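You operate a simulated robot arm through the tools that you are given. There is no shell and no other tool. Be economical: measure what you need, move in short steps, check, and stop when the job is done.

Carry out the task below with a simulated two-armed robot. There is one attempt and no reset: what you move stays moved.

Task
Put the 15 spacer ring from the wrapped layer on the small pallet on the top of the green parts cart and the 30 spacer ring on the top of the green bundles. Put the yellow roll card on the back corner of the control top. Put two of the tickets from the yellow table top on the shelf under the yellow table. Do these in any order.
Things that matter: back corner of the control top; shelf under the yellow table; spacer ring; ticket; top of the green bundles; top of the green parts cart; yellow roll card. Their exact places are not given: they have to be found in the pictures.

Only the result counts: the job must be done as asked and must still hold three seconds after the hand-in. Knocking over, shifting, dropping, spilling or breaking anything else fails it.

Robot
Two 7-joint arms with two-finger parallel grippers on one trunk, on a base that drives. Base frame: it is fixed to the floor where the robot stands at the start and does not move with it; the origin is under the middle of the robot, x ahead of it, y to its left, z up. Units: cm, degrees, N and s.
The left shoulder is at the start at [6.2, 19.6, 125.4], the right one opposite. With the tool pointing down near the work surface each hand reaches from about 10 to 66 cm from the robot's upright axis, wherever it stands, measured 20 degrees to its own side. Places, roughly: back corner of the control top [230, -460, 100]; shelf under the yellow table [130, -30, 30]; ticket [125, 0, 75]; top of the green bundles [70, 140, 70]; top of the green parts cart (18x18 cm) [132, -292, 80]. Payload 1.57 kg a hand.
The tool frame of a hand sits at the grasp point between the pads (the TCP): z along the fingers, y along the line on which they close. The tips reach 3 cm beyond it. The gripper opens to 11 cm. The fingers are 2.4 cm wide and 1.2 cm thick; the gripper's body (4.8 by 11.2 cm) begins 7.8 cm behind the TCP.
Orientation is told as [roll, pitch, yaw] about the base's x, y, z axes, in that order, counted from this pose: with the fingers straight down and closing along the base's y, the tool's x points along the base's -x, its y along +y and its z along -z.

Tools
- The arms move only by the tool send_rows. It takes "left_steps", "right_steps" or both (then of equal length, played together; a hand with none holds still); each is a list of rows, each a list of 7 numbers: the shift along the tool's x, y, z in m, then the turn, a rotation vector about the tool's x, y, z in degrees, then the opening in per cent of the stroke, from 0 (shut) to 100 (fully open). In form: [[x, y, z, wx, wy, wz, hand], ...]. A call has 1 to 12 rows; each row shifts and turns the commanded pose from where the row before left it, along the tool's axes as they then stand. A row lasts 0.2 s, in which the tool goes at most 5 cm and 8.6 degrees; a call with a longer step from one row to the next is refused whole, and so is a gripper value outside its range. A pose out of reach is approached as far as the arm can. The call stops where the force on the tool passes 40 N (or 10 N more than at its start, if that is more) or the arm is blocked; 0.2 s more then pass. Each finger travels about 7.2 cm/s and halts on what it meets, pressing with about 33 N; the grip force reading is that of the motor and also rises with nothing between the fingers. The clock runs only during rows and for 0.2 s after the last one: add rows that do not move to give the fingers time. It gives the time, the measured TCP pose, the force on the tool (base axes), the opening and the grip force at its end, in the units of the frame above (readings bear some noise), with the torque about the TCP (base axes, N m) and any sound that the robot's microphone picked up.
- Cameras (640 x 400 px; columns grow to the right, rows downward): "scene" is now at [8.1, -4.06, 182.26]; the picture's right is [-0.60, -0.80, 0.00], its down [-0.71, 0.53, -0.46] and it looks along [0.37, -0.28, -0.89] (base axes); focal length 250 px, centre (320, 200). "left" rides on the left gripper at [7, -1.6, -14.1] in its tool frame; the picture's right is [0.23, 0.97, 0.00], its down [-0.85, 0.20, -0.48] and it looks along [-0.47, 0.11, 0.88] (tool axes); focal length 222 px, centre (320, 200). "right" rides on the right gripper at [7, 1.6, -14.1] in its tool frame; the picture's right is [-0.23, 0.97, 0.00], its down [-0.85, -0.20, -0.48] and it looks along [-0.47, -0.11, 0.88] (tool axes); focal length 222 px, centre (320, 200).
- camera(camera): a new picture of that camera. It takes no simulated time.
- lift_body(by): slides the trunk up (or, below 0, down) by that many cm; the arms and the scene camera ride with it, the base frame stays. It gives what a move gives, with no picture.
- base_move(legs): drives the robot by 1 to 6 legs, each [ahead, left, turn to the left] in cm, cm and degrees, along the robot's own axes; the way and the turn of a leg run together, so that a leg with both is an arc; at most 150 cm and 180 degrees a leg. The arms and the cameras ride along, it lands a little off, and it stops where it bumps. It gives what a move gives.
- aim_head(pan, tilt): turns the head with the scene camera to pan (to the left, within 86 degrees either way) and tilt (down, from -29 to 69), counted from straight ahead of the robot. It gives what a move gives.
- probe_pixels(camera, pixels): for up to 12 pixels [column, row] of the newest picture of that camera ("zoom" is the newest enlarged one), the place [x, y, z] in the base frame of the surface seen there, good to about 0.2 cm. It takes no simulated time.
- enlarge(camera, box): a new picture of the part [left, top, right, bottom] of that camera's present view, enlarged. It takes no simulated time.
- sign_off(): hands the job in; it is judged then, once.

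Go step by step. Measure first, check grasps and placings, and put right what went wrong. The budget is 110 turns and 108 pictures, counting those below and the enlarged ones. Unless the task says otherwise, let go and move clear before handing in.

The tools are called as a command line: name --argument value ..., lists and objects as JSON in quotes. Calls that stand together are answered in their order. send_rows: Moves the arms, as the interface text tells. Its arguments: {"type":"object","properties":{"left_steps":{"type":"array"},"right_steps":{"type":"array"}},"required":[]} The other tools are called the same way: lift_body (by) slides the trunk up or down; base_move (legs) drives the base; aim_head (pan, tilt) turns the head that bears the scene camera; camera (camera) takes a picture; probe_pixels (camera, pixels) gives the place of the surface under pixels of a picture; enlarge (camera, box) takes an enlarged picture of a part of a camera's view; sign_off () hands the job in.

At the start:

```text
clock: 0.0
left_position: [44.73, -5.67, 117.12]
left_ee_rot: [0.1, 0.2, 0.0]
left_contact_force: [-0.1, -0.6, 0.2]
left_ft_torque: [-0.03, -0.02, 0.02]
left_width: 11.03
left_gripper_force: 0.0
right_position: [28.03, -35.22, 125.33]
right_ee_rot: [0.0, 0.1, 0.0]
right_contact_force: [0.2, 0.2, 0.1]
right_ft_torque: [-0.03, -0.02, 0.0]
right_width: 10.99
right_gripper_force: 0.0
trunk travel left (down, up): [-85.0, 14.0]
robot x, y, heading: [0.2, 0.2, -0.2]
head pan, tilt: [-36.7, 62.3]
```

scene: 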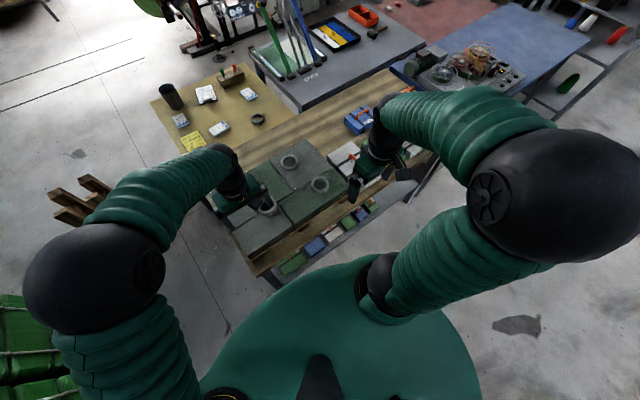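
right: 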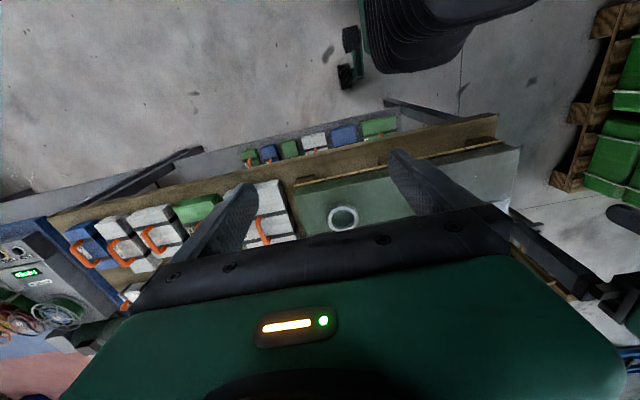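
left: 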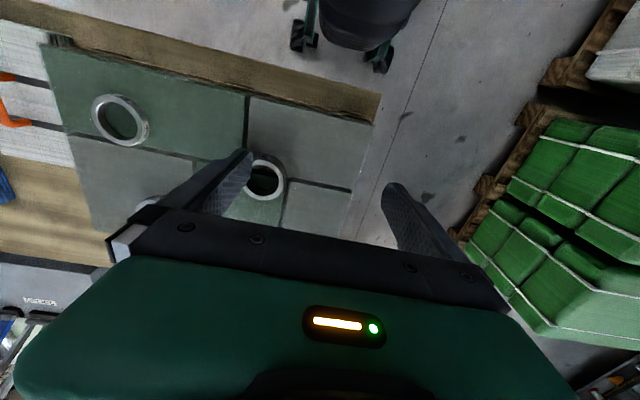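

The scene picture shows three or more rings near (290,161), (320,184), (266,205) on the grey-green layer, and a yellow table with cards beyond at (215,110). I'll enlarge these.

enlarge --camera "scene" --box '[220, 130, 380, 230]'

enlarge --camera "scene" --box '[140, 50, 300, 150]'

enlarge --camera "left" --box '[40, 60, 360, 260]'

```text
4.00 times, centred on (300, 180) of scene
```

zoom: 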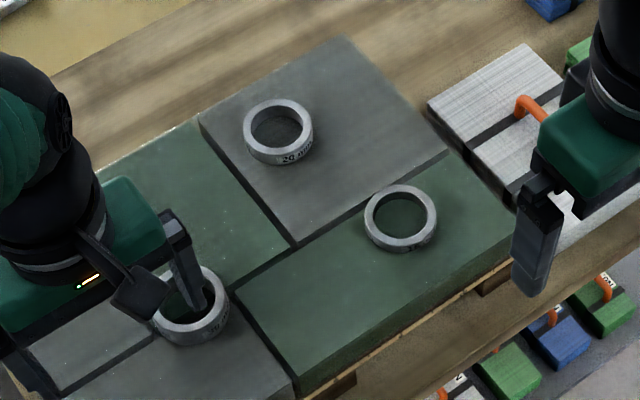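

```text
4.00 times, centred on (220, 100) of scene
```

zoom: 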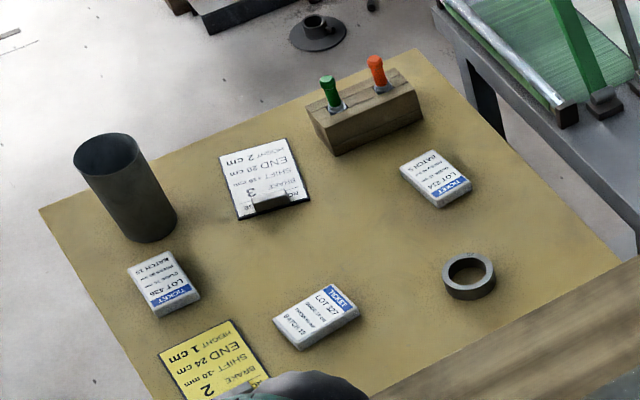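

```text
2.00 times, centred on (200, 160) of left
```

zoom: 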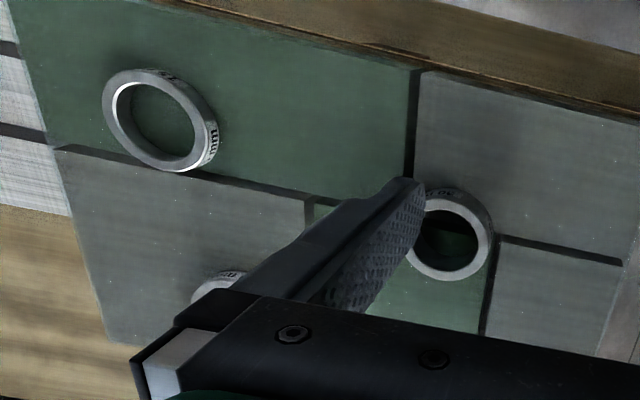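

The back ring at zoom (278,132) reads "20 mm". I'll measure ring tops and the layer for heights.

enlarge --camera "scene" --box '[250, 145, 346, 220]'

enlarge --camera "left" --box '[84, 85, 164, 155]'

enlarge --camera "left" --box '[230, 140, 310, 210]'

probe_pixels --camera "left" --pixels '[[97, 110], [140, 130], [108, 97], [135, 141], [122, 122], [250, 191], [283, 180], [268, 198], [268, 162], [305, 150], [200, 100], [130, 170]]'

probe_pixels --camera "scene" --pixels '[[258, 120], [219, 129], [182, 120], [248, 94], [206, 94], [190, 140], [172, 100], [232, 75], [185, 95], [290, 161], [300, 156]]'

```text
5.33 times, centred on (298, 182) of scene
```

zoom: 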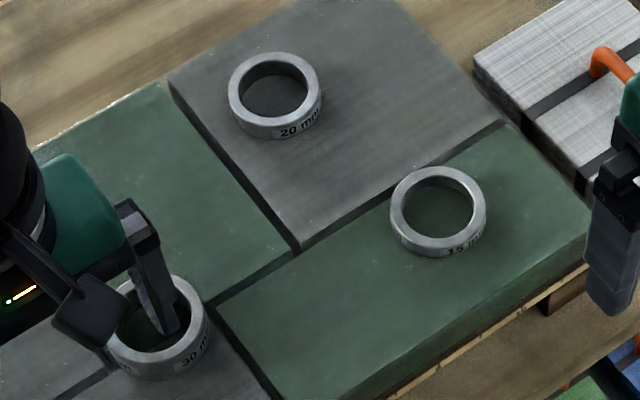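

```text
5.71 times, centred on (124, 120) of left
```

zoom: 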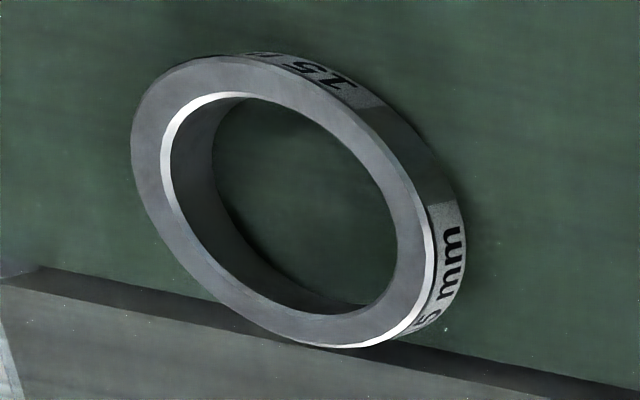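

```text
5.71 times, centred on (270, 175) of left
```

zoom: 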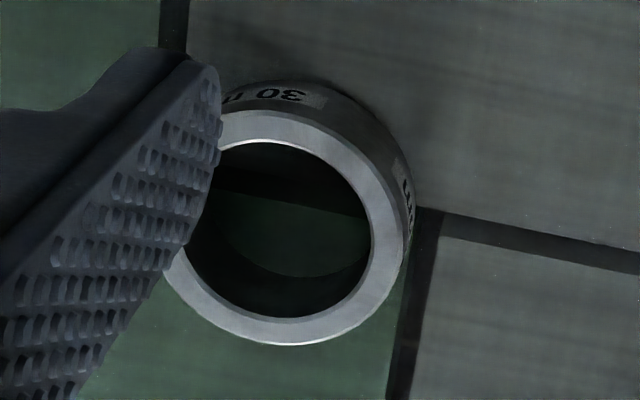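

```text
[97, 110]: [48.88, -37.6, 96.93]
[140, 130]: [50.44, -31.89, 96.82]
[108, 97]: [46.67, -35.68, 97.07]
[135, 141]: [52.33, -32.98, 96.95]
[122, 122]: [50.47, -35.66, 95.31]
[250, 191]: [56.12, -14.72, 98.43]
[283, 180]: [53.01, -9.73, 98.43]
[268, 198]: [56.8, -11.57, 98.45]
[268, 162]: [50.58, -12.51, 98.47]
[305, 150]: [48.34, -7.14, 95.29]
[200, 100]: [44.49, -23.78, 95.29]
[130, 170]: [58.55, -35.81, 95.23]
```

```text
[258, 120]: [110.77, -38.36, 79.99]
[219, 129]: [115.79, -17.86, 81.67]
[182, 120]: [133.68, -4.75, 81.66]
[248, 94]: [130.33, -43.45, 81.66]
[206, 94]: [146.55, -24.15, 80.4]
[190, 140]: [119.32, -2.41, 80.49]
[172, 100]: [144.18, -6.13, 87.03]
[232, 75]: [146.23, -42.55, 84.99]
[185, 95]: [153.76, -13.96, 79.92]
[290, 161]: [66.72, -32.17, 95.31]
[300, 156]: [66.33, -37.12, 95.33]
```

Rings: 15 mm at about (49.6,-34.7), top 96.9; 30 mm at about (53.6,-12.2), top 98.45; layer at 95.3. I'll check the clearance of the box beside the layer.

probe_pixels --camera "right" --pixels '[[290, 195], [275, 200], [262, 215], [270, 185], [260, 232], [200, 207], [342, 207], [342, 218], [330, 218], [356, 217], [343, 230], [300, 200]]'

send_rows --right_steps '[[-0.04, 0.001, 0, 0, 0, 0, 100], [-0.04, 0.001, 0, 0, 0, 0, 100], [-0.04, 0.001, 0, 0, 0, 0, 100], [-0.04, 0.001, 0.03, 0, 0, 0, 100], [-0.04, 0.001, 0.04, 0, 0, 0, 100], [-0.016, 0, 0.04, 0, 0, 0, 100], [0, 0, 0.04, 0, 0, 0, 100], [0, 0, 0.03, 0, 0, 0, 100], [0, 0, 0, 0, 0, 0, 100]]'

camera --camera "right"

```text
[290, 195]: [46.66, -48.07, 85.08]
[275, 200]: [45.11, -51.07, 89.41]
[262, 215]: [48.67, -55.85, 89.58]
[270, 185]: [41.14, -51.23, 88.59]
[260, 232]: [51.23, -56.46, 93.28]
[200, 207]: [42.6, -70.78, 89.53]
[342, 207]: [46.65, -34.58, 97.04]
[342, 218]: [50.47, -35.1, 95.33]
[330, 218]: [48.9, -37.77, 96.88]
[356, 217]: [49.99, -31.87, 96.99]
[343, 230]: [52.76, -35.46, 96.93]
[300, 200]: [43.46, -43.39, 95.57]
```

```text
refused: row 5 steps farther than a row can; nothing moved
```

```text
98 pictures are left
```

right: 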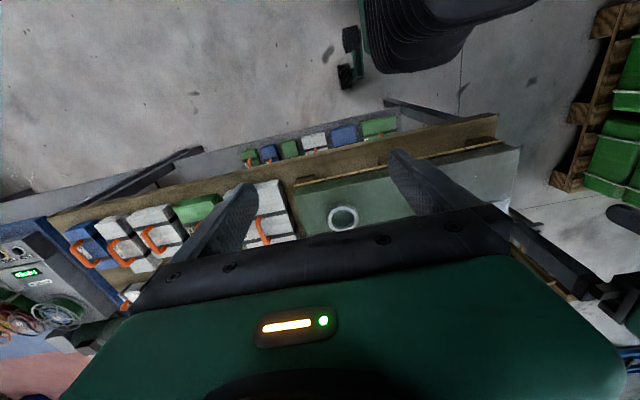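

The step norm was too long; the ring centre is (49.7,-34.8) and the neighbouring boxes are lower (89.5). Moving the right hand above it.

send_rows --right_steps '[[-0.04, 0.001, 0, 0, 0, 0, 100], [-0.04, 0.001, 0, 0, 0, 0, 100], [-0.04, 0.001, 0, 0, 0, 0, 100], [-0.035, 0.001, 0.03, 0, 0, 0, 100], [-0.035, 0, 0.03, 0, 0, 0, 100], [-0.027, 0, 0.03, 0, 0, 0, 100], [0, 0, 0.045, 0, 0, 0, 100], [0, 0, 0.045, 0, 0, 0, 100], [0, 0, 0.02, 0, 0, 0, 100], [0, 0, 0, 0, 0, 0, 100]]'

camera --camera "right"

```text
clock: 2.2
left_position: [44.58, -5.71, 117.21]
left_ee_rot: [0.0, 0.1, 0.0]
left_contact_force: [0.6, -0.3, -0.2]
left_ft_torque: [0.0, -0.04, -0.02]
left_width: 11.04
left_gripper_force: 0.0
right_position: [49.67, -34.85, 105.32]
right_ee_rot: [0.1, 0.1, 0.0]
right_contact_force: [-0.6, 0.2, -0.3]
right_ft_torque: [-0.02, 0.0, 0.01]
right_width: 10.99
right_gripper_force: 0.0
trunk travel left (down, up): [-85.0, 14.0]
robot x, y, heading: [-0.23, 0.27, -0.0]
head pan, tilt: [-36.7, 62.3]
```

```text
97 pictures are left
```

right: 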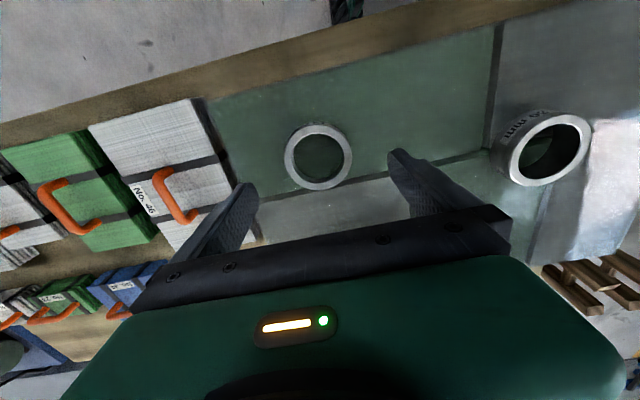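

The right hand is centred over the ring at (318,157). Descending to TCP 98.6 and closing.

send_rows --right_steps '[[0, 0, 0.03, 0, 0, 0, 100], [0, 0, 0.025, 0, 0, 0, 100], [0, 0, 0.012, 0, 0, 0, 100], [0, 0, 0, 0, 0, 0, 100], [0, 0, 0, 0, 0, 0, 40], [0, 0, 0, 0, 0, 0, 40], [0, 0, 0, 0, 0, 0, 30], [0, 0, 0, 0, 0, 0, 30]]'

camera --camera "right"

```text
clock: 4.0
left_position: [44.73, -5.59, 117.15]
left_ee_rot: [0.1, 0.1, 0.0]
left_contact_force: [0.4, -0.1, 0.0]
left_ft_torque: [0.02, 0.02, -0.01]
left_width: 11.03
left_gripper_force: 0.0
right_position: [49.68, -34.84, 98.7]
right_ee_rot: [0.1, 0.0, 0.0]
right_contact_force: [-0.3, 0.5, 2.1]
right_ft_torque: [-0.1, 0.01, 0.03]
right_width: 7.08
right_gripper_force: 32.9
trunk travel left (down, up): [-85.0, 14.0]
robot x, y, heading: [0.09, 0.04, -0.1]
head pan, tilt: [-36.7, 62.3]
```

```text
96 pictures are left
```

right: 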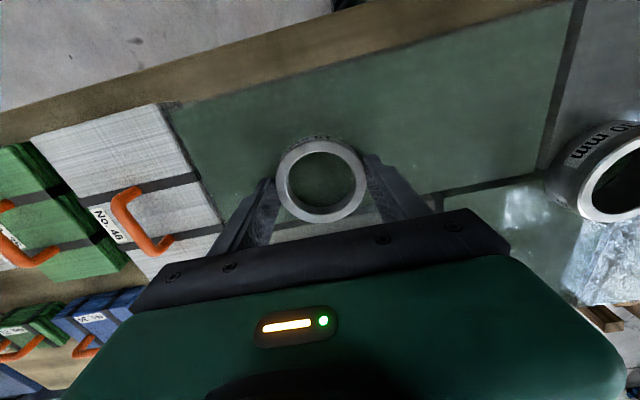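

Ring gripped at 7.08 cm. Lift and draw back the right, and bring the left over the 30 ring.

send_rows --right_steps '[[0, 0, -0.03, 0, 0, 0, 30], [0, 0, -0.04, 0, 0, 0, 30], [0, 0, -0.04, 0, 0, 0, 30], [0, 0, -0.04, 0, 0, 0, 30], [0.03, 0, -0.03, 0, 0, 0, 30], [0.04, 0, 0, 0, 0, 0, 30], [0.04, 0, 0, 0, 0, 0, 30], [0.04, 0, 0, 0, 0, 0, 30]]' --left_steps '[[0, 0, 0, 0, 0, 0, 100], [0, 0, 0, 0, 0, 0, 100], [-0.03, -0.022, 0, 0, 0, 0, 100], [-0.03, -0.022, 0, 0, 0, 0, 100], [-0.03, -0.022, 0, 0, 0, 0, 100], [0, 0, 0.03, 0, 0, 0, 100], [0, 0, 0.04, 0, 0, 0, 100], [0, 0, 0.03, 0, 0, 0, 100]]'

camera --camera "left"

```text
clock: 5.8
left_position: [54.97, -11.5, 108.22]
left_ee_rot: [-0.7, -0.8, 1.4]
left_contact_force: [-0.2, 0.1, 0.0]
left_ft_torque: [0.0, 0.0, 0.02]
left_width: 10.99
left_gripper_force: 0.0
right_position: [34.41, -35.0, 116.89]
right_ee_rot: [0.1, -0.1, 0.1]
right_contact_force: [0.3, -0.3, -3.2]
right_ft_torque: [0.0, -0.01, -0.01]
right_width: 7.09
right_gripper_force: 33.0
trunk travel left (down, up): [-85.0, 14.0]
robot x, y, heading: [-0.07, -0.01, 0.1]
head pan, tilt: [-36.7, 62.3]
```

```text
95 pictures are left
```

left: 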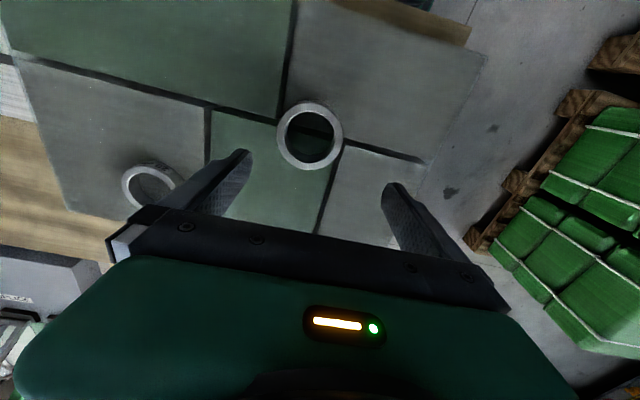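

The left hand may be near its reach limit (slight tilt). I'll hold still a moment and measure the ring.

send_rows --left_steps '[[0, 0, 0, 0, 0, 0, 100], [0, 0, 0, 0, 0, 0, 100]]'

probe_pixels --camera "left" --pixels '[[280, 138], [340, 136], [308, 104], [309, 168], [281, 128], [310, 140]]'

```text
clock: 6.4
left_position: [54.95, -11.28, 107.82]
left_ee_rot: [-0.3, -0.5, 1.5]
left_contact_force: [0.1, 1.4, -0.2]
left_ft_torque: [-0.03, 0.02, 0.03]
left_width: 10.98
left_gripper_force: 0.0
right_position: [34.6, -35.0, 116.66]
right_ee_rot: [0.1, 0.1, 0.1]
right_contact_force: [-0.3, -0.4, -1.6]
right_ft_torque: [-0.01, 0.04, 0.0]
right_width: 7.07
right_gripper_force: 33.4
trunk travel left (down, up): [-85.0, 14.0]
robot x, y, heading: [-0.05, -0.2, -0.1]
head pan, tilt: [-36.7, 62.3]
```

```text
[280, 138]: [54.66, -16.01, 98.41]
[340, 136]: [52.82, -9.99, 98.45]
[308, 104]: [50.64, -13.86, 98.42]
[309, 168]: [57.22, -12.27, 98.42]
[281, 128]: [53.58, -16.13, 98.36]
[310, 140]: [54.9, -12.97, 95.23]
```

The ring centre is (53.9,-13.0) and the left arm is at its limit, so I'll shift the base 14 cm to the right.

base_move --legs '[[0, -14, 0]]'

```text
clock: 7.7
left_position: [54.74, -22.49, 108.08]
left_ee_rot: [-1.8, -0.3, 1.5]
left_contact_force: [0.5, 1.1, 1.5]
left_ft_torque: [-0.1, 0.05, 0.05]
left_width: 10.99
left_gripper_force: 0.0
right_position: [34.63, -45.92, 117.38]
right_ee_rot: [-1.4, -0.1, 0.0]
right_contact_force: [-0.2, 0.4, -2.0]
right_ft_torque: [-0.02, 0.01, -0.04]
right_width: 7.09
right_gripper_force: 33.2
trunk travel left (down, up): [-85.0, 14.0]
robot x, y, heading: [-0.1, -13.87, 0.3]
head pan, tilt: [-36.7, 62.3]
```

Base shifted. Bringing the left hand back over the ring.

send_rows --left_steps '[[0, 0.03, 0, 0, 0, 0, 100], [0, 0.03, 0, 0, 0, 0, 100], [0, 0.03, 0, 0, 0, 0, 100], [0, 0.03, 0, 0, 0, 0, 100], [0, 0.01, 0, 0, 0, 0, 100], [0, 0, 0, 0, 0, 0, 100], [0, 0, 0, 0, 0, 0, 100]]'

```text
clock: 9.3
left_position: [54.47, -10.93, 107.64]
left_ee_rot: [-0.9, -0.5, 1.6]
left_contact_force: [0.7, 0.8, 0.2]
left_ft_torque: [-0.07, 0.03, 0.0]
left_width: 11.03
left_gripper_force: 0.1
right_position: [34.45, -47.69, 117.03]
right_ee_rot: [-0.4, 0.0, 0.4]
right_contact_force: [0.9, -0.4, -1.4]
right_ft_torque: [-0.02, 0.01, 0.04]
right_width: 7.11
right_gripper_force: 33.3
trunk travel left (down, up): [-85.0, 14.0]
robot x, y, heading: [0.06, -13.57, 0.0]
head pan, tilt: [-36.7, 62.3]
```

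Correct by about -0.6, -2.0 cm and descend partway.

send_rows --left_steps '[[0.006, -0.02, 0, 0, 0, -1.6, 100], [0, 0, 0.02, 0, 0, 0, 100], [0, 0, 0.02, 0, 0, 0, 100], [0, 0, 0, 0, 0, 0, 100], [0, 0, 0, 0, 0, 0, 100]]'

camera --camera "left"

```text
clock: 10.5
left_position: [53.76, -13.74, 103.7]
left_ee_rot: [-0.6, -0.4, 3.2]
left_contact_force: [-0.6, 0.1, 0.2]
left_ft_torque: [-0.01, 0.0, 0.01]
left_width: 10.98
left_gripper_force: 0.0
right_position: [34.46, -48.23, 116.8]
right_ee_rot: [-0.2, 0.0, 0.2]
right_contact_force: [-0.3, 0.4, -1.8]
right_ft_torque: [0.0, 0.0, -0.01]
right_width: 7.09
right_gripper_force: 32.8
trunk travel left (down, up): [-85.0, 14.0]
robot x, y, heading: [0.0, -13.98, -0.1]
head pan, tilt: [-36.7, 62.3]
```

```text
94 pictures are left
```

left: 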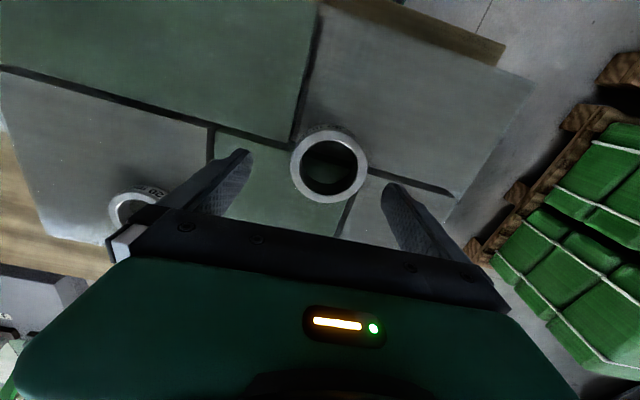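

Centre by +0.7 in y, descend 4.7 cm and close.

send_rows --left_steps '[[-0.001, 0.007, 0, 0, 0, 3, 100], [0, 0, 0.02, 0, 0, 0, 100], [0, 0, 0.02, 0, 0, 0, 100], [0, 0, 0.007, 0, 0, 0, 100], [0, 0, 0, 0, 0, 0, 100], [0, 0, 0, 0, 0, 0, 40], [0, 0, 0, 0, 0, 0, 40], [0, 0, 0, 0, 0, 0, 30], [0, 0, 0, 0, 0, 0, 30]]'

camera --camera "left"

```text
clock: 12.5
left_position: [53.81, -13.87, 98.93]
left_ee_rot: [-0.4, -0.5, 0.0]
left_contact_force: [-1.0, -0.9, 1.6]
left_ft_torque: [-0.02, -0.12, 0.02]
left_width: 7.1
left_gripper_force: 33.1
right_position: [34.5, -48.95, 116.67]
right_ee_rot: [0.2, 0.0, 0.1]
right_contact_force: [0.3, -0.4, -2.5]
right_ft_torque: [0.02, 0.02, 0.01]
right_width: 7.11
right_gripper_force: 32.8
trunk travel left (down, up): [-85.0, 14.0]
robot x, y, heading: [0.17, -13.69, 0.1]
head pan, tilt: [-36.7, 62.3]
```

```text
93 pictures are left
```

left: 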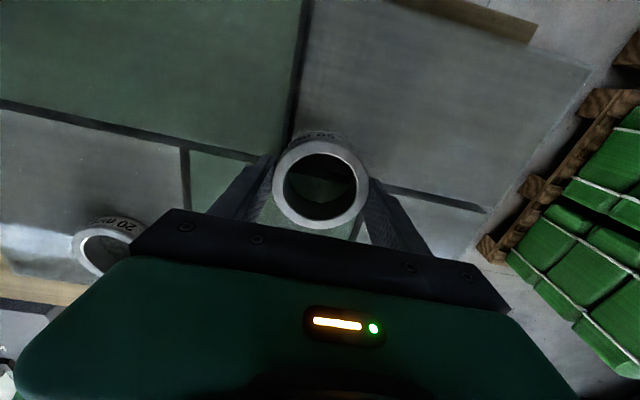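

30 ring gripped at 7.1 cm. Lifting and drawing back, then looking left toward the bundles.

send_rows --left_steps '[[0, 0, -0.03, 0, 0, 0, 30], [0, 0, -0.04, 0, 0, 0, 30], [0, 0, -0.04, 0, 0, 0, 30], [0, 0, -0.04, 0, 0, 0, 30], [0, 0, -0.04, 0, 0, 0, 30], [0.04, 0.01, 0, 0, 0, 0, 30], [0.04, 0.01, 0, 0, 0, 0, 30], [0.04, 0.02, 0, 0, 0, 0, 30], [0.04, 0.02, 0, 0, 0, 0, 30], [0.02, 0.02, 0, 0, 0, 0, 30]]'

aim_head --pan 60 --tilt 35

camera --camera "scene"

camera --camera "left"

```text
clock: 14.7
left_position: [35.66, -5.29, 117.91]
left_ee_rot: [-0.5, -0.6, 0.0]
left_contact_force: [-0.4, -0.3, -4.2]
left_ft_torque: [-0.04, 0.0, 0.03]
left_width: 7.12
left_gripper_force: 32.6
right_position: [34.5, -48.63, 116.67]
right_ee_rot: [0.0, -0.2, 0.1]
right_contact_force: [-0.1, -0.7, -1.2]
right_ft_torque: [0.0, -0.02, 0.0]
right_width: 7.1
right_gripper_force: 33.1
trunk travel left (down, up): [-85.0, 14.0]
robot x, y, heading: [-0.07, -13.92, -0.2]
head pan, tilt: [-36.7, 62.3]
```

```text
clock: 16.5
left_position: [35.83, -5.36, 117.73]
left_ee_rot: [-0.4, -0.5, 0.0]
left_contact_force: [-0.7, 0.3, -3.1]
left_ft_torque: [0.01, -0.02, 0.0]
left_width: 7.09
left_gripper_force: 33.0
right_position: [34.48, -48.65, 116.56]
right_ee_rot: [0.2, -0.1, 0.1]
right_contact_force: [-0.5, -0.2, -1.7]
right_ft_torque: [0.0, 0.04, 0.02]
right_width: 7.1
right_gripper_force: 33.1
trunk travel left (down, up): [-85.0, 14.0]
robot x, y, heading: [-0.06, -13.77, 0.2]
head pan, tilt: [60.0, 35.0]
```

```text
92 pictures are left
```

scene: 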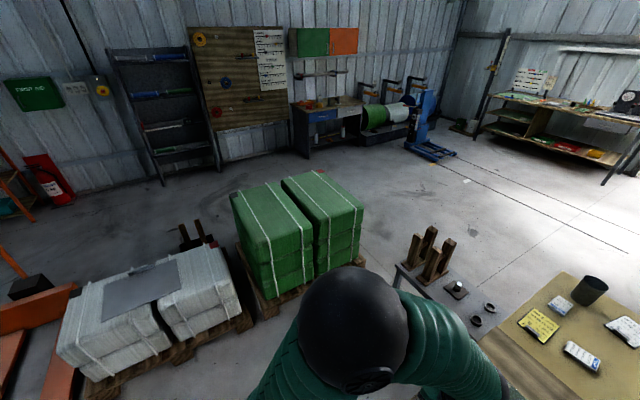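

```text
91 pictures are left
```

left: 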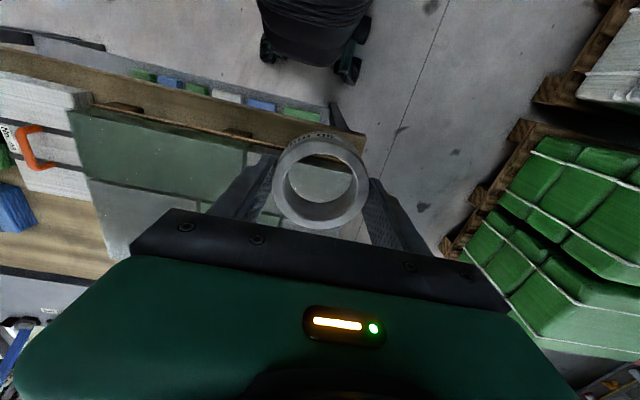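

Green bundles are at scene (268,215) and (322,205). Measuring their tops.

enlarge --camera "scene" --box '[215, 150, 391, 260]'

probe_pixels --camera "scene" --pixels '[[240, 205], [260, 220], [270, 205], [285, 220], [265, 190], [300, 190], [315, 195], [330, 200], [340, 190], [335, 210], [320, 180], [305, 230]]'

```text
3.64 times, centred on (303, 205) of scene
```

zoom: 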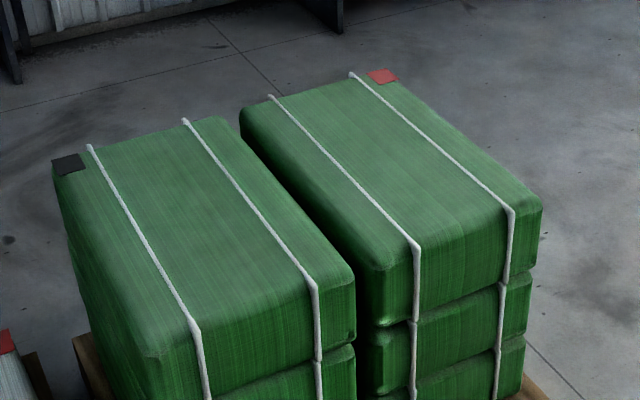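

```text
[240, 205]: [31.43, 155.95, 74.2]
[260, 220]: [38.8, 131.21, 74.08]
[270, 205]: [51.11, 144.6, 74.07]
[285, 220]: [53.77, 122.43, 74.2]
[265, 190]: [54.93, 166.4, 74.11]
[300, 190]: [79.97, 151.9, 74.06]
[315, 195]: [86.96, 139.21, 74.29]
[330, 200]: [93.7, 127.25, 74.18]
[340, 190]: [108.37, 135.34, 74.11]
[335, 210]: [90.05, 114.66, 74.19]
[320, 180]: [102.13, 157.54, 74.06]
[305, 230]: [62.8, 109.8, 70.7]
```

Bundle top is z≈74.1. Before driving I'll check obstacles: the pallet edges, the white bundles, and the small table with posts at (430,260).

probe_pixels --camera "scene" --pixels '[[398, 266], [455, 290], [478, 325], [410, 250], [432, 240], [360, 262], [268, 315], [240, 325], [240, 290], [175, 350], [482, 340], [560, 276]]'

aim_head --pan 0 --tilt 40

camera --camera "scene"

```text
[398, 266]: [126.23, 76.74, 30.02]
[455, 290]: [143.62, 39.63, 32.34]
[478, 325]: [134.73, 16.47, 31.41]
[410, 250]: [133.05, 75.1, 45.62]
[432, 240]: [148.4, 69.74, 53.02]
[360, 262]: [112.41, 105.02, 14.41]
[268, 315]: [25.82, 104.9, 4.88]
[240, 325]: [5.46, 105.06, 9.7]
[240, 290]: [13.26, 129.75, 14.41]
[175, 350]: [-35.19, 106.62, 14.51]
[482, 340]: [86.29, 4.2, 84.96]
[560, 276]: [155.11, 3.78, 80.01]
```

```text
clock: 17.8
left_position: [35.81, -5.37, 117.94]
left_ee_rot: [-0.4, -0.5, 0.0]
left_contact_force: [-0.3, -0.1, -3.8]
left_ft_torque: [-0.01, -0.04, 0.01]
left_width: 7.09
left_gripper_force: 32.8
right_position: [34.46, -48.67, 116.63]
right_ee_rot: [0.2, 0.1, 0.1]
right_contact_force: [0.3, -0.4, -1.3]
right_ft_torque: [-0.01, 0.01, -0.02]
right_width: 7.09
right_gripper_force: 32.7
trunk travel left (down, up): [-85.0, 14.0]
robot x, y, heading: [0.16, -13.82, 0.1]
head pan, tilt: [0.0, 40.0]
```

```text
89 pictures are left
```

scene: 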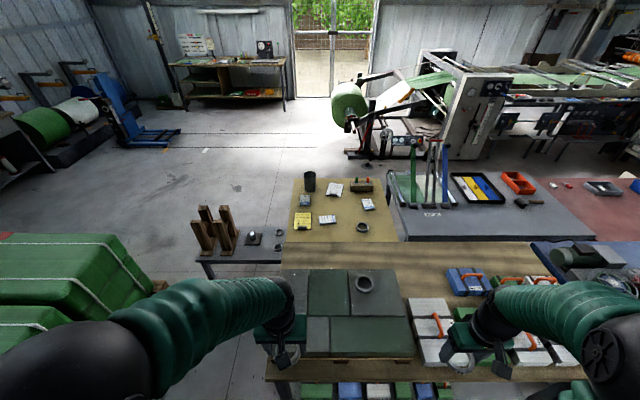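

The bench ends near y=5 and the pallet edge is at y=105. I'll drive left, turn to face the bundles, and shift right to about (66,70).

base_move --legs '[[0, 75, 0], [0, 0, 90], [0, -66, 0], [6, 0, 0]]'

aim_head --pan 10 --tilt 55

camera --camera "scene"

camera --camera "left"

```text
clock: 29.5
left_position: [56.22, 103.31, 118.28]
left_ee_rot: [-0.3, -1.2, 92.3]
left_contact_force: [1.4, -1.2, -3.2]
left_ft_torque: [0.07, 0.0, 0.02]
left_width: 7.09
left_gripper_force: 33.2
right_position: [99.48, 103.54, 117.01]
right_ee_rot: [0.1, -0.7, 92.2]
right_contact_force: [-0.2, -1.3, -1.2]
right_ft_torque: [0.03, -0.01, 0.01]
right_width: 7.07
right_gripper_force: 33.0
trunk travel left (down, up): [-85.0, 14.0]
robot x, y, heading: [65.6, 69.22, 92.3]
head pan, tilt: [0.0, 40.0]
```

```text
clock: 30.3
left_position: [56.01, 104.01, 118.1]
left_ee_rot: [-0.4, -0.8, 92.1]
left_contact_force: [-0.5, 0.2, -3.5]
left_ft_torque: [0.0, -0.01, 0.02]
left_width: 7.08
left_gripper_force: 33.4
right_position: [99.3, 104.4, 116.92]
right_ee_rot: [0.1, -0.2, 92.2]
right_contact_force: [0.9, -0.3, -2.0]
right_ft_torque: [0.02, 0.01, -0.01]
right_width: 7.09
right_gripper_force: 33.4
trunk travel left (down, up): [-85.0, 14.0]
robot x, y, heading: [65.32, 69.11, 92.4]
head pan, tilt: [10.0, 55.0]
```

```text
88 pictures are left
```

scene: 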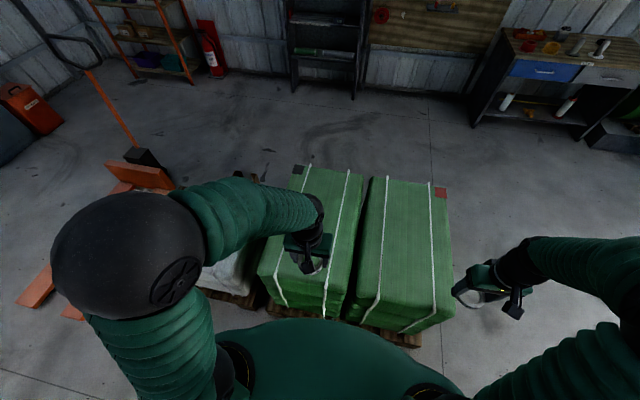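

```text
87 pictures are left
```

left: 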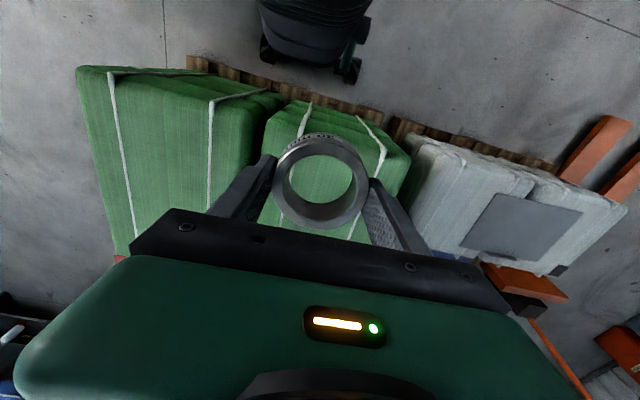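

Left bundle straps at (345,205) and roughly (280,290); measuring to pick a spot between them.

probe_pixels --camera "scene" --pixels '[[346, 195], [335, 240], [328, 275], [305, 180], [280, 255], [320, 190], [335, 185], [325, 200], [410, 230]]'

probe_pixels --camera "left" --pixels '[[306, 110], [383, 150], [360, 230], [270, 205], [325, 195], [345, 120]]'

```text
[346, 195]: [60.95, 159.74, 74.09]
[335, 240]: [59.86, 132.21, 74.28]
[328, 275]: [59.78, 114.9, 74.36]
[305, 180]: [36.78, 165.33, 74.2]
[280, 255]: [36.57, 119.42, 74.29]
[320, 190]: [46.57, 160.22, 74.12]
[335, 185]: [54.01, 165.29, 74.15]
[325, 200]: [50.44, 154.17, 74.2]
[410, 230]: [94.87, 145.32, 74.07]
```

```text
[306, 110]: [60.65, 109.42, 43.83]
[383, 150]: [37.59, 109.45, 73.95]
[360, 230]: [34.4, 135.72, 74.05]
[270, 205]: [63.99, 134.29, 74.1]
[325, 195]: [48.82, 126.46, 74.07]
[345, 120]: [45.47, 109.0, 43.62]
```

Straps lie at x≈37 and 60, so I'll aim at (48.5,126). Lowering the trunk 25 cm then reaching forward.

lift_body --by -25

send_rows --left_steps '[[-0.04, 0.012, 0, 0, 0, 0, 30], [-0.04, 0.012, 0, 0, 0, 0, 30], [-0.04, 0.012, 0, 0, 0, 0, 30], [-0.04, 0.012, 0, 0, 0, 0, 30], [-0.04, 0.012, 0, 0, 0, 0, 30], [-0.023, 0.006, 0, 0, 0, 0, 30], [0, 0, 0.03, 0, 0, 0, 30], [0, 0, 0.03, 0, 0, 0, 30], [0, 0, 0.03, 0, 0, 0, 30], [0, 0, 0, 0, 0, 0, 30]]'

camera --camera "left"

```text
clock: 32.9
left_position: [55.85, 104.46, 92.87]
left_ee_rot: [-0.5, -0.6, 92.2]
left_contact_force: [-0.5, 0.2, -3.7]
left_ft_torque: [0.02, 0.01, -0.01]
left_width: 7.12
left_gripper_force: 33.0
right_position: [99.24, 104.84, 91.88]
right_ee_rot: [0.0, -0.1, 92.2]
right_contact_force: [-0.1, 0.2, -2.1]
right_ft_torque: [-0.02, -0.01, 0.02]
right_width: 7.08
right_gripper_force: 33.1
trunk travel left (down, up): [-60.0, 39.0]
robot x, y, heading: [65.7, 69.1, 92.3]
head pan, tilt: [10.0, 55.0]
```

```text
clock: 35.1
left_position: [48.61, 126.61, 84.08]
left_ee_rot: [-0.6, -0.6, 92.3]
left_contact_force: [-0.3, -0.5, -3.6]
left_ft_torque: [0.03, -0.04, 0.02]
left_width: 7.1
left_gripper_force: 33.1
right_position: [99.14, 104.84, 91.77]
right_ee_rot: [0.0, -0.2, 92.2]
right_contact_force: [0.3, -0.1, -2.3]
right_ft_torque: [-0.01, 0.0, 0.0]
right_width: 7.07
right_gripper_force: 32.9
trunk travel left (down, up): [-60.0, 39.0]
robot x, y, heading: [65.65, 69.39, 92.4]
head pan, tilt: [10.0, 55.0]
```

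```text
86 pictures are left
```

left: 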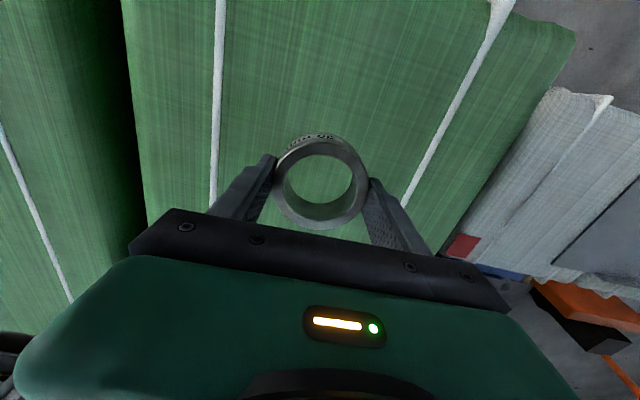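

Well between the straps. Lowering to TCP 77.7 in small steps, watching force.

send_rows --left_steps '[[0, 0, 0.02, 0, 0, 0, 30], [0, 0, 0.02, 0, 0, 0, 30], [0, 0, 0.015, 0, 0, 0, 30], [0, 0, 0.007, 0, 0, 0, 30], [0, 0, 0, 0, 0, 0, 30]]'

```text
clock: 36.3
left_position: [48.64, 126.59, 77.9]
left_ee_rot: [-0.5, -0.5, 92.2]
left_contact_force: [-0.4, 0.3, -4.5]
left_ft_torque: [-0.01, 0.03, -0.02]
left_width: 7.09
left_gripper_force: 33.3
right_position: [99.1, 104.86, 91.85]
right_ee_rot: [0.1, -0.1, 92.2]
right_contact_force: [0.3, 1.2, -2.3]
right_ft_torque: [0.01, 0.03, 0.0]
right_width: 7.06
right_gripper_force: 33.3
trunk travel left (down, up): [-60.0, 39.0]
robot x, y, heading: [65.85, 68.82, 92.1]
head pan, tilt: [10.0, 55.0]
```

send_rows --left_steps '[[0, 0, 0.002, 0, 0, 0, 30], [0, 0, 0.002, 0, 0, 0, 30], [0, 0, 0, 0, 0, 0, 30]]'

```text
clock: 37.1
left_position: [48.53, 126.65, 77.71]
left_ee_rot: [-0.4, -0.6, 92.2]
left_contact_force: [-0.9, -0.5, 5.0]
left_ft_torque: [-0.14, 0.29, 0.0]
left_width: 7.08
left_gripper_force: 33.2
right_position: [99.06, 104.69, 91.77]
right_ee_rot: [0.0, -0.1, 92.2]
right_contact_force: [-0.2, -0.7, -1.7]
right_ft_torque: [-0.04, 0.0, -0.02]
right_width: 7.07
right_gripper_force: 33.1
trunk travel left (down, up): [-60.0, 39.0]
robot x, y, heading: [65.96, 69.23, 92.2]
head pan, tilt: [10.0, 55.0]
```

Contact felt (5 N upward). Releasing and rising.

send_rows --left_steps '[[0, 0, 0, 0, 0, 0, 70], [0, 0, 0, 0, 0, 0, 100], [0, 0, 0, 0, 0, 0, 100], [0, 0, 0, 0, 0, 0, 100], [0, 0, -0.03, 0, 0, 0, 100], [0, 0, -0.04, 0, 0, 0, 100], [0, 0, -0.04, 0, 0, 0, 100], [0, 0, -0.04, 0, 0, 0, 100], [0.04, 0, 0, 0, 0, 0, 100], [0.04, 0, 0, 0, 0, 0, 100], [0.04, 0, 0, 0, 0, 0, 100], [0.04, 0, 0, 0, 0, 0, 100]]'

camera --camera "scene"

```text
clock: 39.7
left_position: [49.14, 110.4, 92.43]
left_ee_rot: [-0.5, -0.7, 92.1]
left_contact_force: [-0.5, 0.2, 0.5]
left_ft_torque: [0.04, 0.01, -0.01]
left_width: 11.03
left_gripper_force: 0.0
right_position: [99.19, 104.58, 91.78]
right_ee_rot: [0.0, -0.2, 92.3]
right_contact_force: [-0.3, 0.3, -1.8]
right_ft_torque: [0.02, 0.01, -0.03]
right_width: 7.09
right_gripper_force: 33.1
trunk travel left (down, up): [-60.0, 39.0]
robot x, y, heading: [65.72, 69.26, 92.0]
head pan, tilt: [10.0, 55.0]
```

```text
85 pictures are left
```

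scene: 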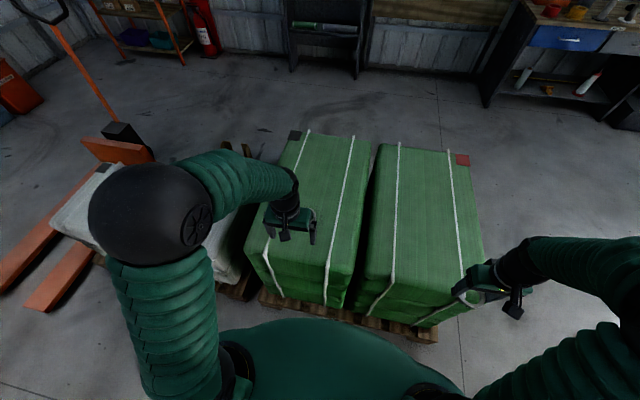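

The ring is hidden behind the hand from here; check with the left camera.

camera --camera "left"

```text
84 pictures are left
```

left: 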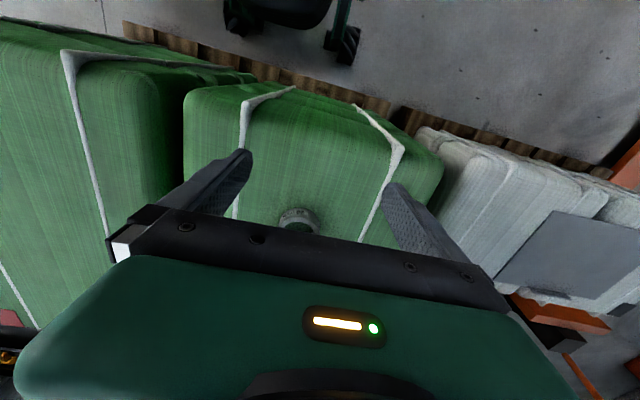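

The ring sits at (298,215) on the bundle. Now back up a little, raise the trunk, turn to face the yellow table and shelf.

lift_body --by 20

base_move --legs '[[-16, 0, 0], [0, 0, -92]]'

aim_head --pan -25 --tilt 45

camera --camera "scene"

```text
clock: 41.8
left_position: [49.0, 110.73, 112.25]
left_ee_rot: [-0.5, -0.7, 92.1]
left_contact_force: [-0.3, 0.3, 0.5]
left_ft_torque: [-0.05, -0.01, 0.0]
left_width: 10.99
left_gripper_force: 0.1
right_position: [99.21, 104.79, 111.79]
right_ee_rot: [0.0, -0.1, 92.3]
right_contact_force: [0.0, 0.9, -2.6]
right_ft_torque: [-0.01, -0.02, 0.04]
right_width: 7.07
right_gripper_force: 32.8
trunk travel left (down, up): [-80.0, 19.0]
robot x, y, heading: [65.49, 69.24, 92.3]
head pan, tilt: [10.0, 55.0]
```

```text
clock: 47.1
left_position: [107.88, 69.24, 112.4]
left_ee_rot: [-0.5, -0.6, 1.5]
left_contact_force: [0.7, 0.3, 0.1]
left_ft_torque: [0.01, 0.03, 0.02]
left_width: 11.04
left_gripper_force: 0.1
right_position: [101.45, 19.19, 111.85]
right_ee_rot: [0.0, -0.1, 1.6]
right_contact_force: [-0.3, -0.1, -2.5]
right_ft_torque: [0.0, 0.05, 0.0]
right_width: 7.08
right_gripper_force: 33.0
trunk travel left (down, up): [-80.0, 19.0]
robot x, y, heading: [66.51, 53.27, 1.6]
head pan, tilt: [10.0, 55.0]
```

```text
clock: 48.1
left_position: [107.77, 69.25, 112.33]
left_ee_rot: [-0.5, -0.6, 1.6]
left_contact_force: [0.3, 0.3, 0.7]
left_ft_torque: [-0.01, 0.02, 0.02]
left_width: 11.0
left_gripper_force: 0.1
right_position: [101.43, 19.07, 111.77]
right_ee_rot: [0.1, -0.1, 1.6]
right_contact_force: [-0.1, 0.6, -2.0]
right_ft_torque: [0.03, -0.02, 0.0]
right_width: 7.07
right_gripper_force: 33.2
trunk travel left (down, up): [-80.0, 19.0]
robot x, y, heading: [66.44, 53.2, 1.5]
head pan, tilt: [-25.0, 45.0]
```

```text
83 pictures are left
```

scene: 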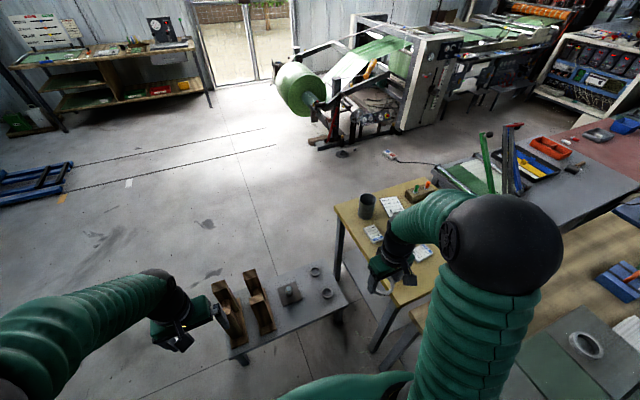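

The low grey bench with posts is separate. I need to see under the yellow table, so I'll shift left a bit, lower the trunk and look.

base_move --legs '[[-20, 12, 0]]'

lift_body --by -35

aim_head --pan -38 --tilt 35

camera --camera "scene"

```text
clock: 49.8
left_position: [88.39, 80.28, 112.15]
left_ee_rot: [-0.4, -0.5, 1.5]
left_contact_force: [0.4, 0.0, 0.7]
left_ft_torque: [-0.01, 0.03, 0.04]
left_width: 11.0
left_gripper_force: 0.1
right_position: [82.09, 30.4, 111.61]
right_ee_rot: [0.0, 0.1, 1.7]
right_contact_force: [-0.5, 0.5, -2.5]
right_ft_torque: [0.01, 0.03, 0.0]
right_width: 7.06
right_gripper_force: 33.4
trunk travel left (down, up): [-80.0, 19.0]
robot x, y, heading: [46.48, 64.65, 1.6]
head pan, tilt: [-25.0, 45.0]
```

```text
clock: 53.3
left_position: [87.91, 80.65, 77.47]
left_ee_rot: [-0.5, -0.8, 1.5]
left_contact_force: [0.0, -0.9, -0.3]
left_ft_torque: [-0.01, -0.03, -0.01]
left_width: 11.0
left_gripper_force: 0.2
right_position: [81.49, 30.52, 76.77]
right_ee_rot: [0.1, -0.2, 1.6]
right_contact_force: [0.0, -0.2, -1.5]
right_ft_torque: [0.04, 0.01, 0.02]
right_width: 7.09
right_gripper_force: 33.2
trunk travel left (down, up): [-45.0, 54.0]
robot x, y, heading: [46.82, 64.74, 1.7]
head pan, tilt: [-25.0, 45.0]
```

```text
clock: 54.0
left_position: [87.93, 80.62, 77.37]
left_ee_rot: [-0.5, -0.7, 1.5]
left_contact_force: [0.1, 1.0, -0.3]
left_ft_torque: [-0.03, 0.02, 0.0]
left_width: 11.04
left_gripper_force: 0.1
right_position: [81.46, 30.54, 76.83]
right_ee_rot: [0.1, -0.2, 1.7]
right_contact_force: [0.1, -0.3, -1.8]
right_ft_torque: [-0.02, -0.02, -0.03]
right_width: 7.06
right_gripper_force: 32.9
trunk travel left (down, up): [-45.0, 54.0]
robot x, y, heading: [46.75, 64.22, 1.7]
head pan, tilt: [-38.0, 35.0]
```

```text
82 pictures are left
```

scene: 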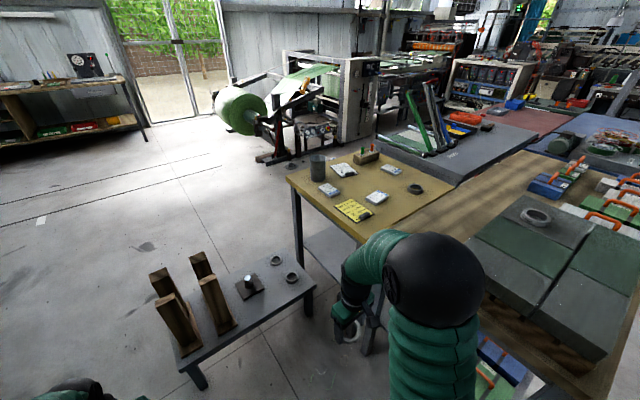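

The shelf shows at (325,245) under the table's +y edge. Measuring shelf, table edges, low bench and card.

probe_pixels --camera "scene" --pixels '[[312, 238], [325, 245], [338, 262], [335, 238], [345, 255], [330, 275], [297, 215], [289, 180], [362, 242], [316, 285], [270, 258], [310, 250]]'

enlarge --camera "scene" --box '[280, 140, 440, 290]'

```text
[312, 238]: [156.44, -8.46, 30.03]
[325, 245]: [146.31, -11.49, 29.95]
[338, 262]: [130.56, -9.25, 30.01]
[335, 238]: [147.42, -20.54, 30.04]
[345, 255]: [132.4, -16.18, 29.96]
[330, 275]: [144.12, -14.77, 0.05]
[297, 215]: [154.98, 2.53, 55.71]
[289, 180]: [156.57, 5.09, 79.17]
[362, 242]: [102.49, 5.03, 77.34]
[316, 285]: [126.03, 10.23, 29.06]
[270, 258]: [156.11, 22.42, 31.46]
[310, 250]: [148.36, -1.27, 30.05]
```

```text
2.67 times, centred on (360, 215) of scene
```

zoom: 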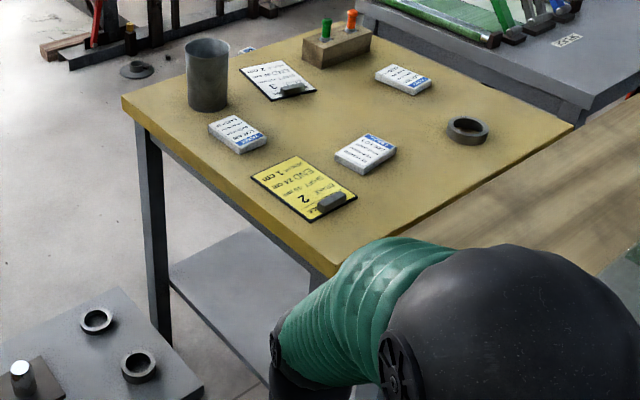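

The shelf is at z=30 from about y=-1 inward, reachable through the gap below the tabletop. I need the robot's own footprint, so I'll look at the base with the left camera.

camera --camera "left"

camera --camera "right"

```text
80 pictures are left
```

left: 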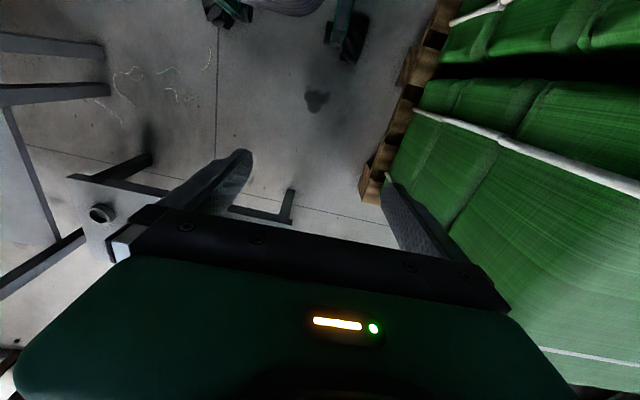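

```text
79 pictures are left
```

right: 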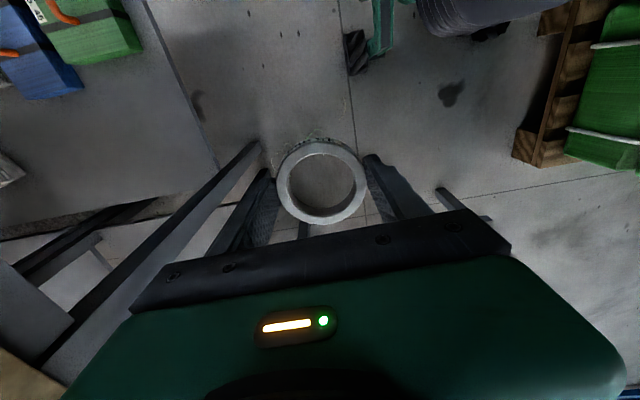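

probe_pixels --camera "left" --pixels '[[215, 22], [245, 12], [343, 60], [355, 20], [330, 30], [290, 8], [240, 210], [290, 205], [80, 180], [150, 190]]'

probe_pixels --camera "right" --pixels '[[352, 62], [382, 20], [445, 30], [485, 35], [360, 40], [215, 150], [190, 100], [445, 200], [110, 205], [20, 300]]'

```text
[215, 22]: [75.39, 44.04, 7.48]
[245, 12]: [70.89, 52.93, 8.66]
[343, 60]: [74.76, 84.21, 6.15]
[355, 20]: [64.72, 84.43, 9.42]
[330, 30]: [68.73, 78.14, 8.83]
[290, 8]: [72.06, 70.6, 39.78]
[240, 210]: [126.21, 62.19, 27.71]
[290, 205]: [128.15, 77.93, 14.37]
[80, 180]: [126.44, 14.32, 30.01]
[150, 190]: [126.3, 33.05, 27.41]
```

```text
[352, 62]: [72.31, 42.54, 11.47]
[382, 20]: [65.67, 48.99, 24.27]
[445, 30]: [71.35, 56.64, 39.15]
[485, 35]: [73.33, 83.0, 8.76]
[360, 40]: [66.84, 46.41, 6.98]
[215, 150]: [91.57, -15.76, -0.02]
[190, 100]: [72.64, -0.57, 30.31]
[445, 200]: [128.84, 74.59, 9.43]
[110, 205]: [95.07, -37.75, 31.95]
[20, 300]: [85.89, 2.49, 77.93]
```

Footprint is about 29 cm ahead and 21 cm to each side. I'll check where the elbow (black ball at (435,275)) sits, to judge reaching under the table.

probe_pixels --camera "scene" --pixels '[[435, 275], [435, 240], [470, 275], [400, 275], [375, 260], [347, 310], [420, 370], [440, 390]]'

```text
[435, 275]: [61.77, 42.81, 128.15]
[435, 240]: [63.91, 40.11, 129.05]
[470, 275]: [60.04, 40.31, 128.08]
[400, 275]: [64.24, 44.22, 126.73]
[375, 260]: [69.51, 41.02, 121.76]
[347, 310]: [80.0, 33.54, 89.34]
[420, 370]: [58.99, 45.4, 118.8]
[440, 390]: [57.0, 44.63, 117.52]
```

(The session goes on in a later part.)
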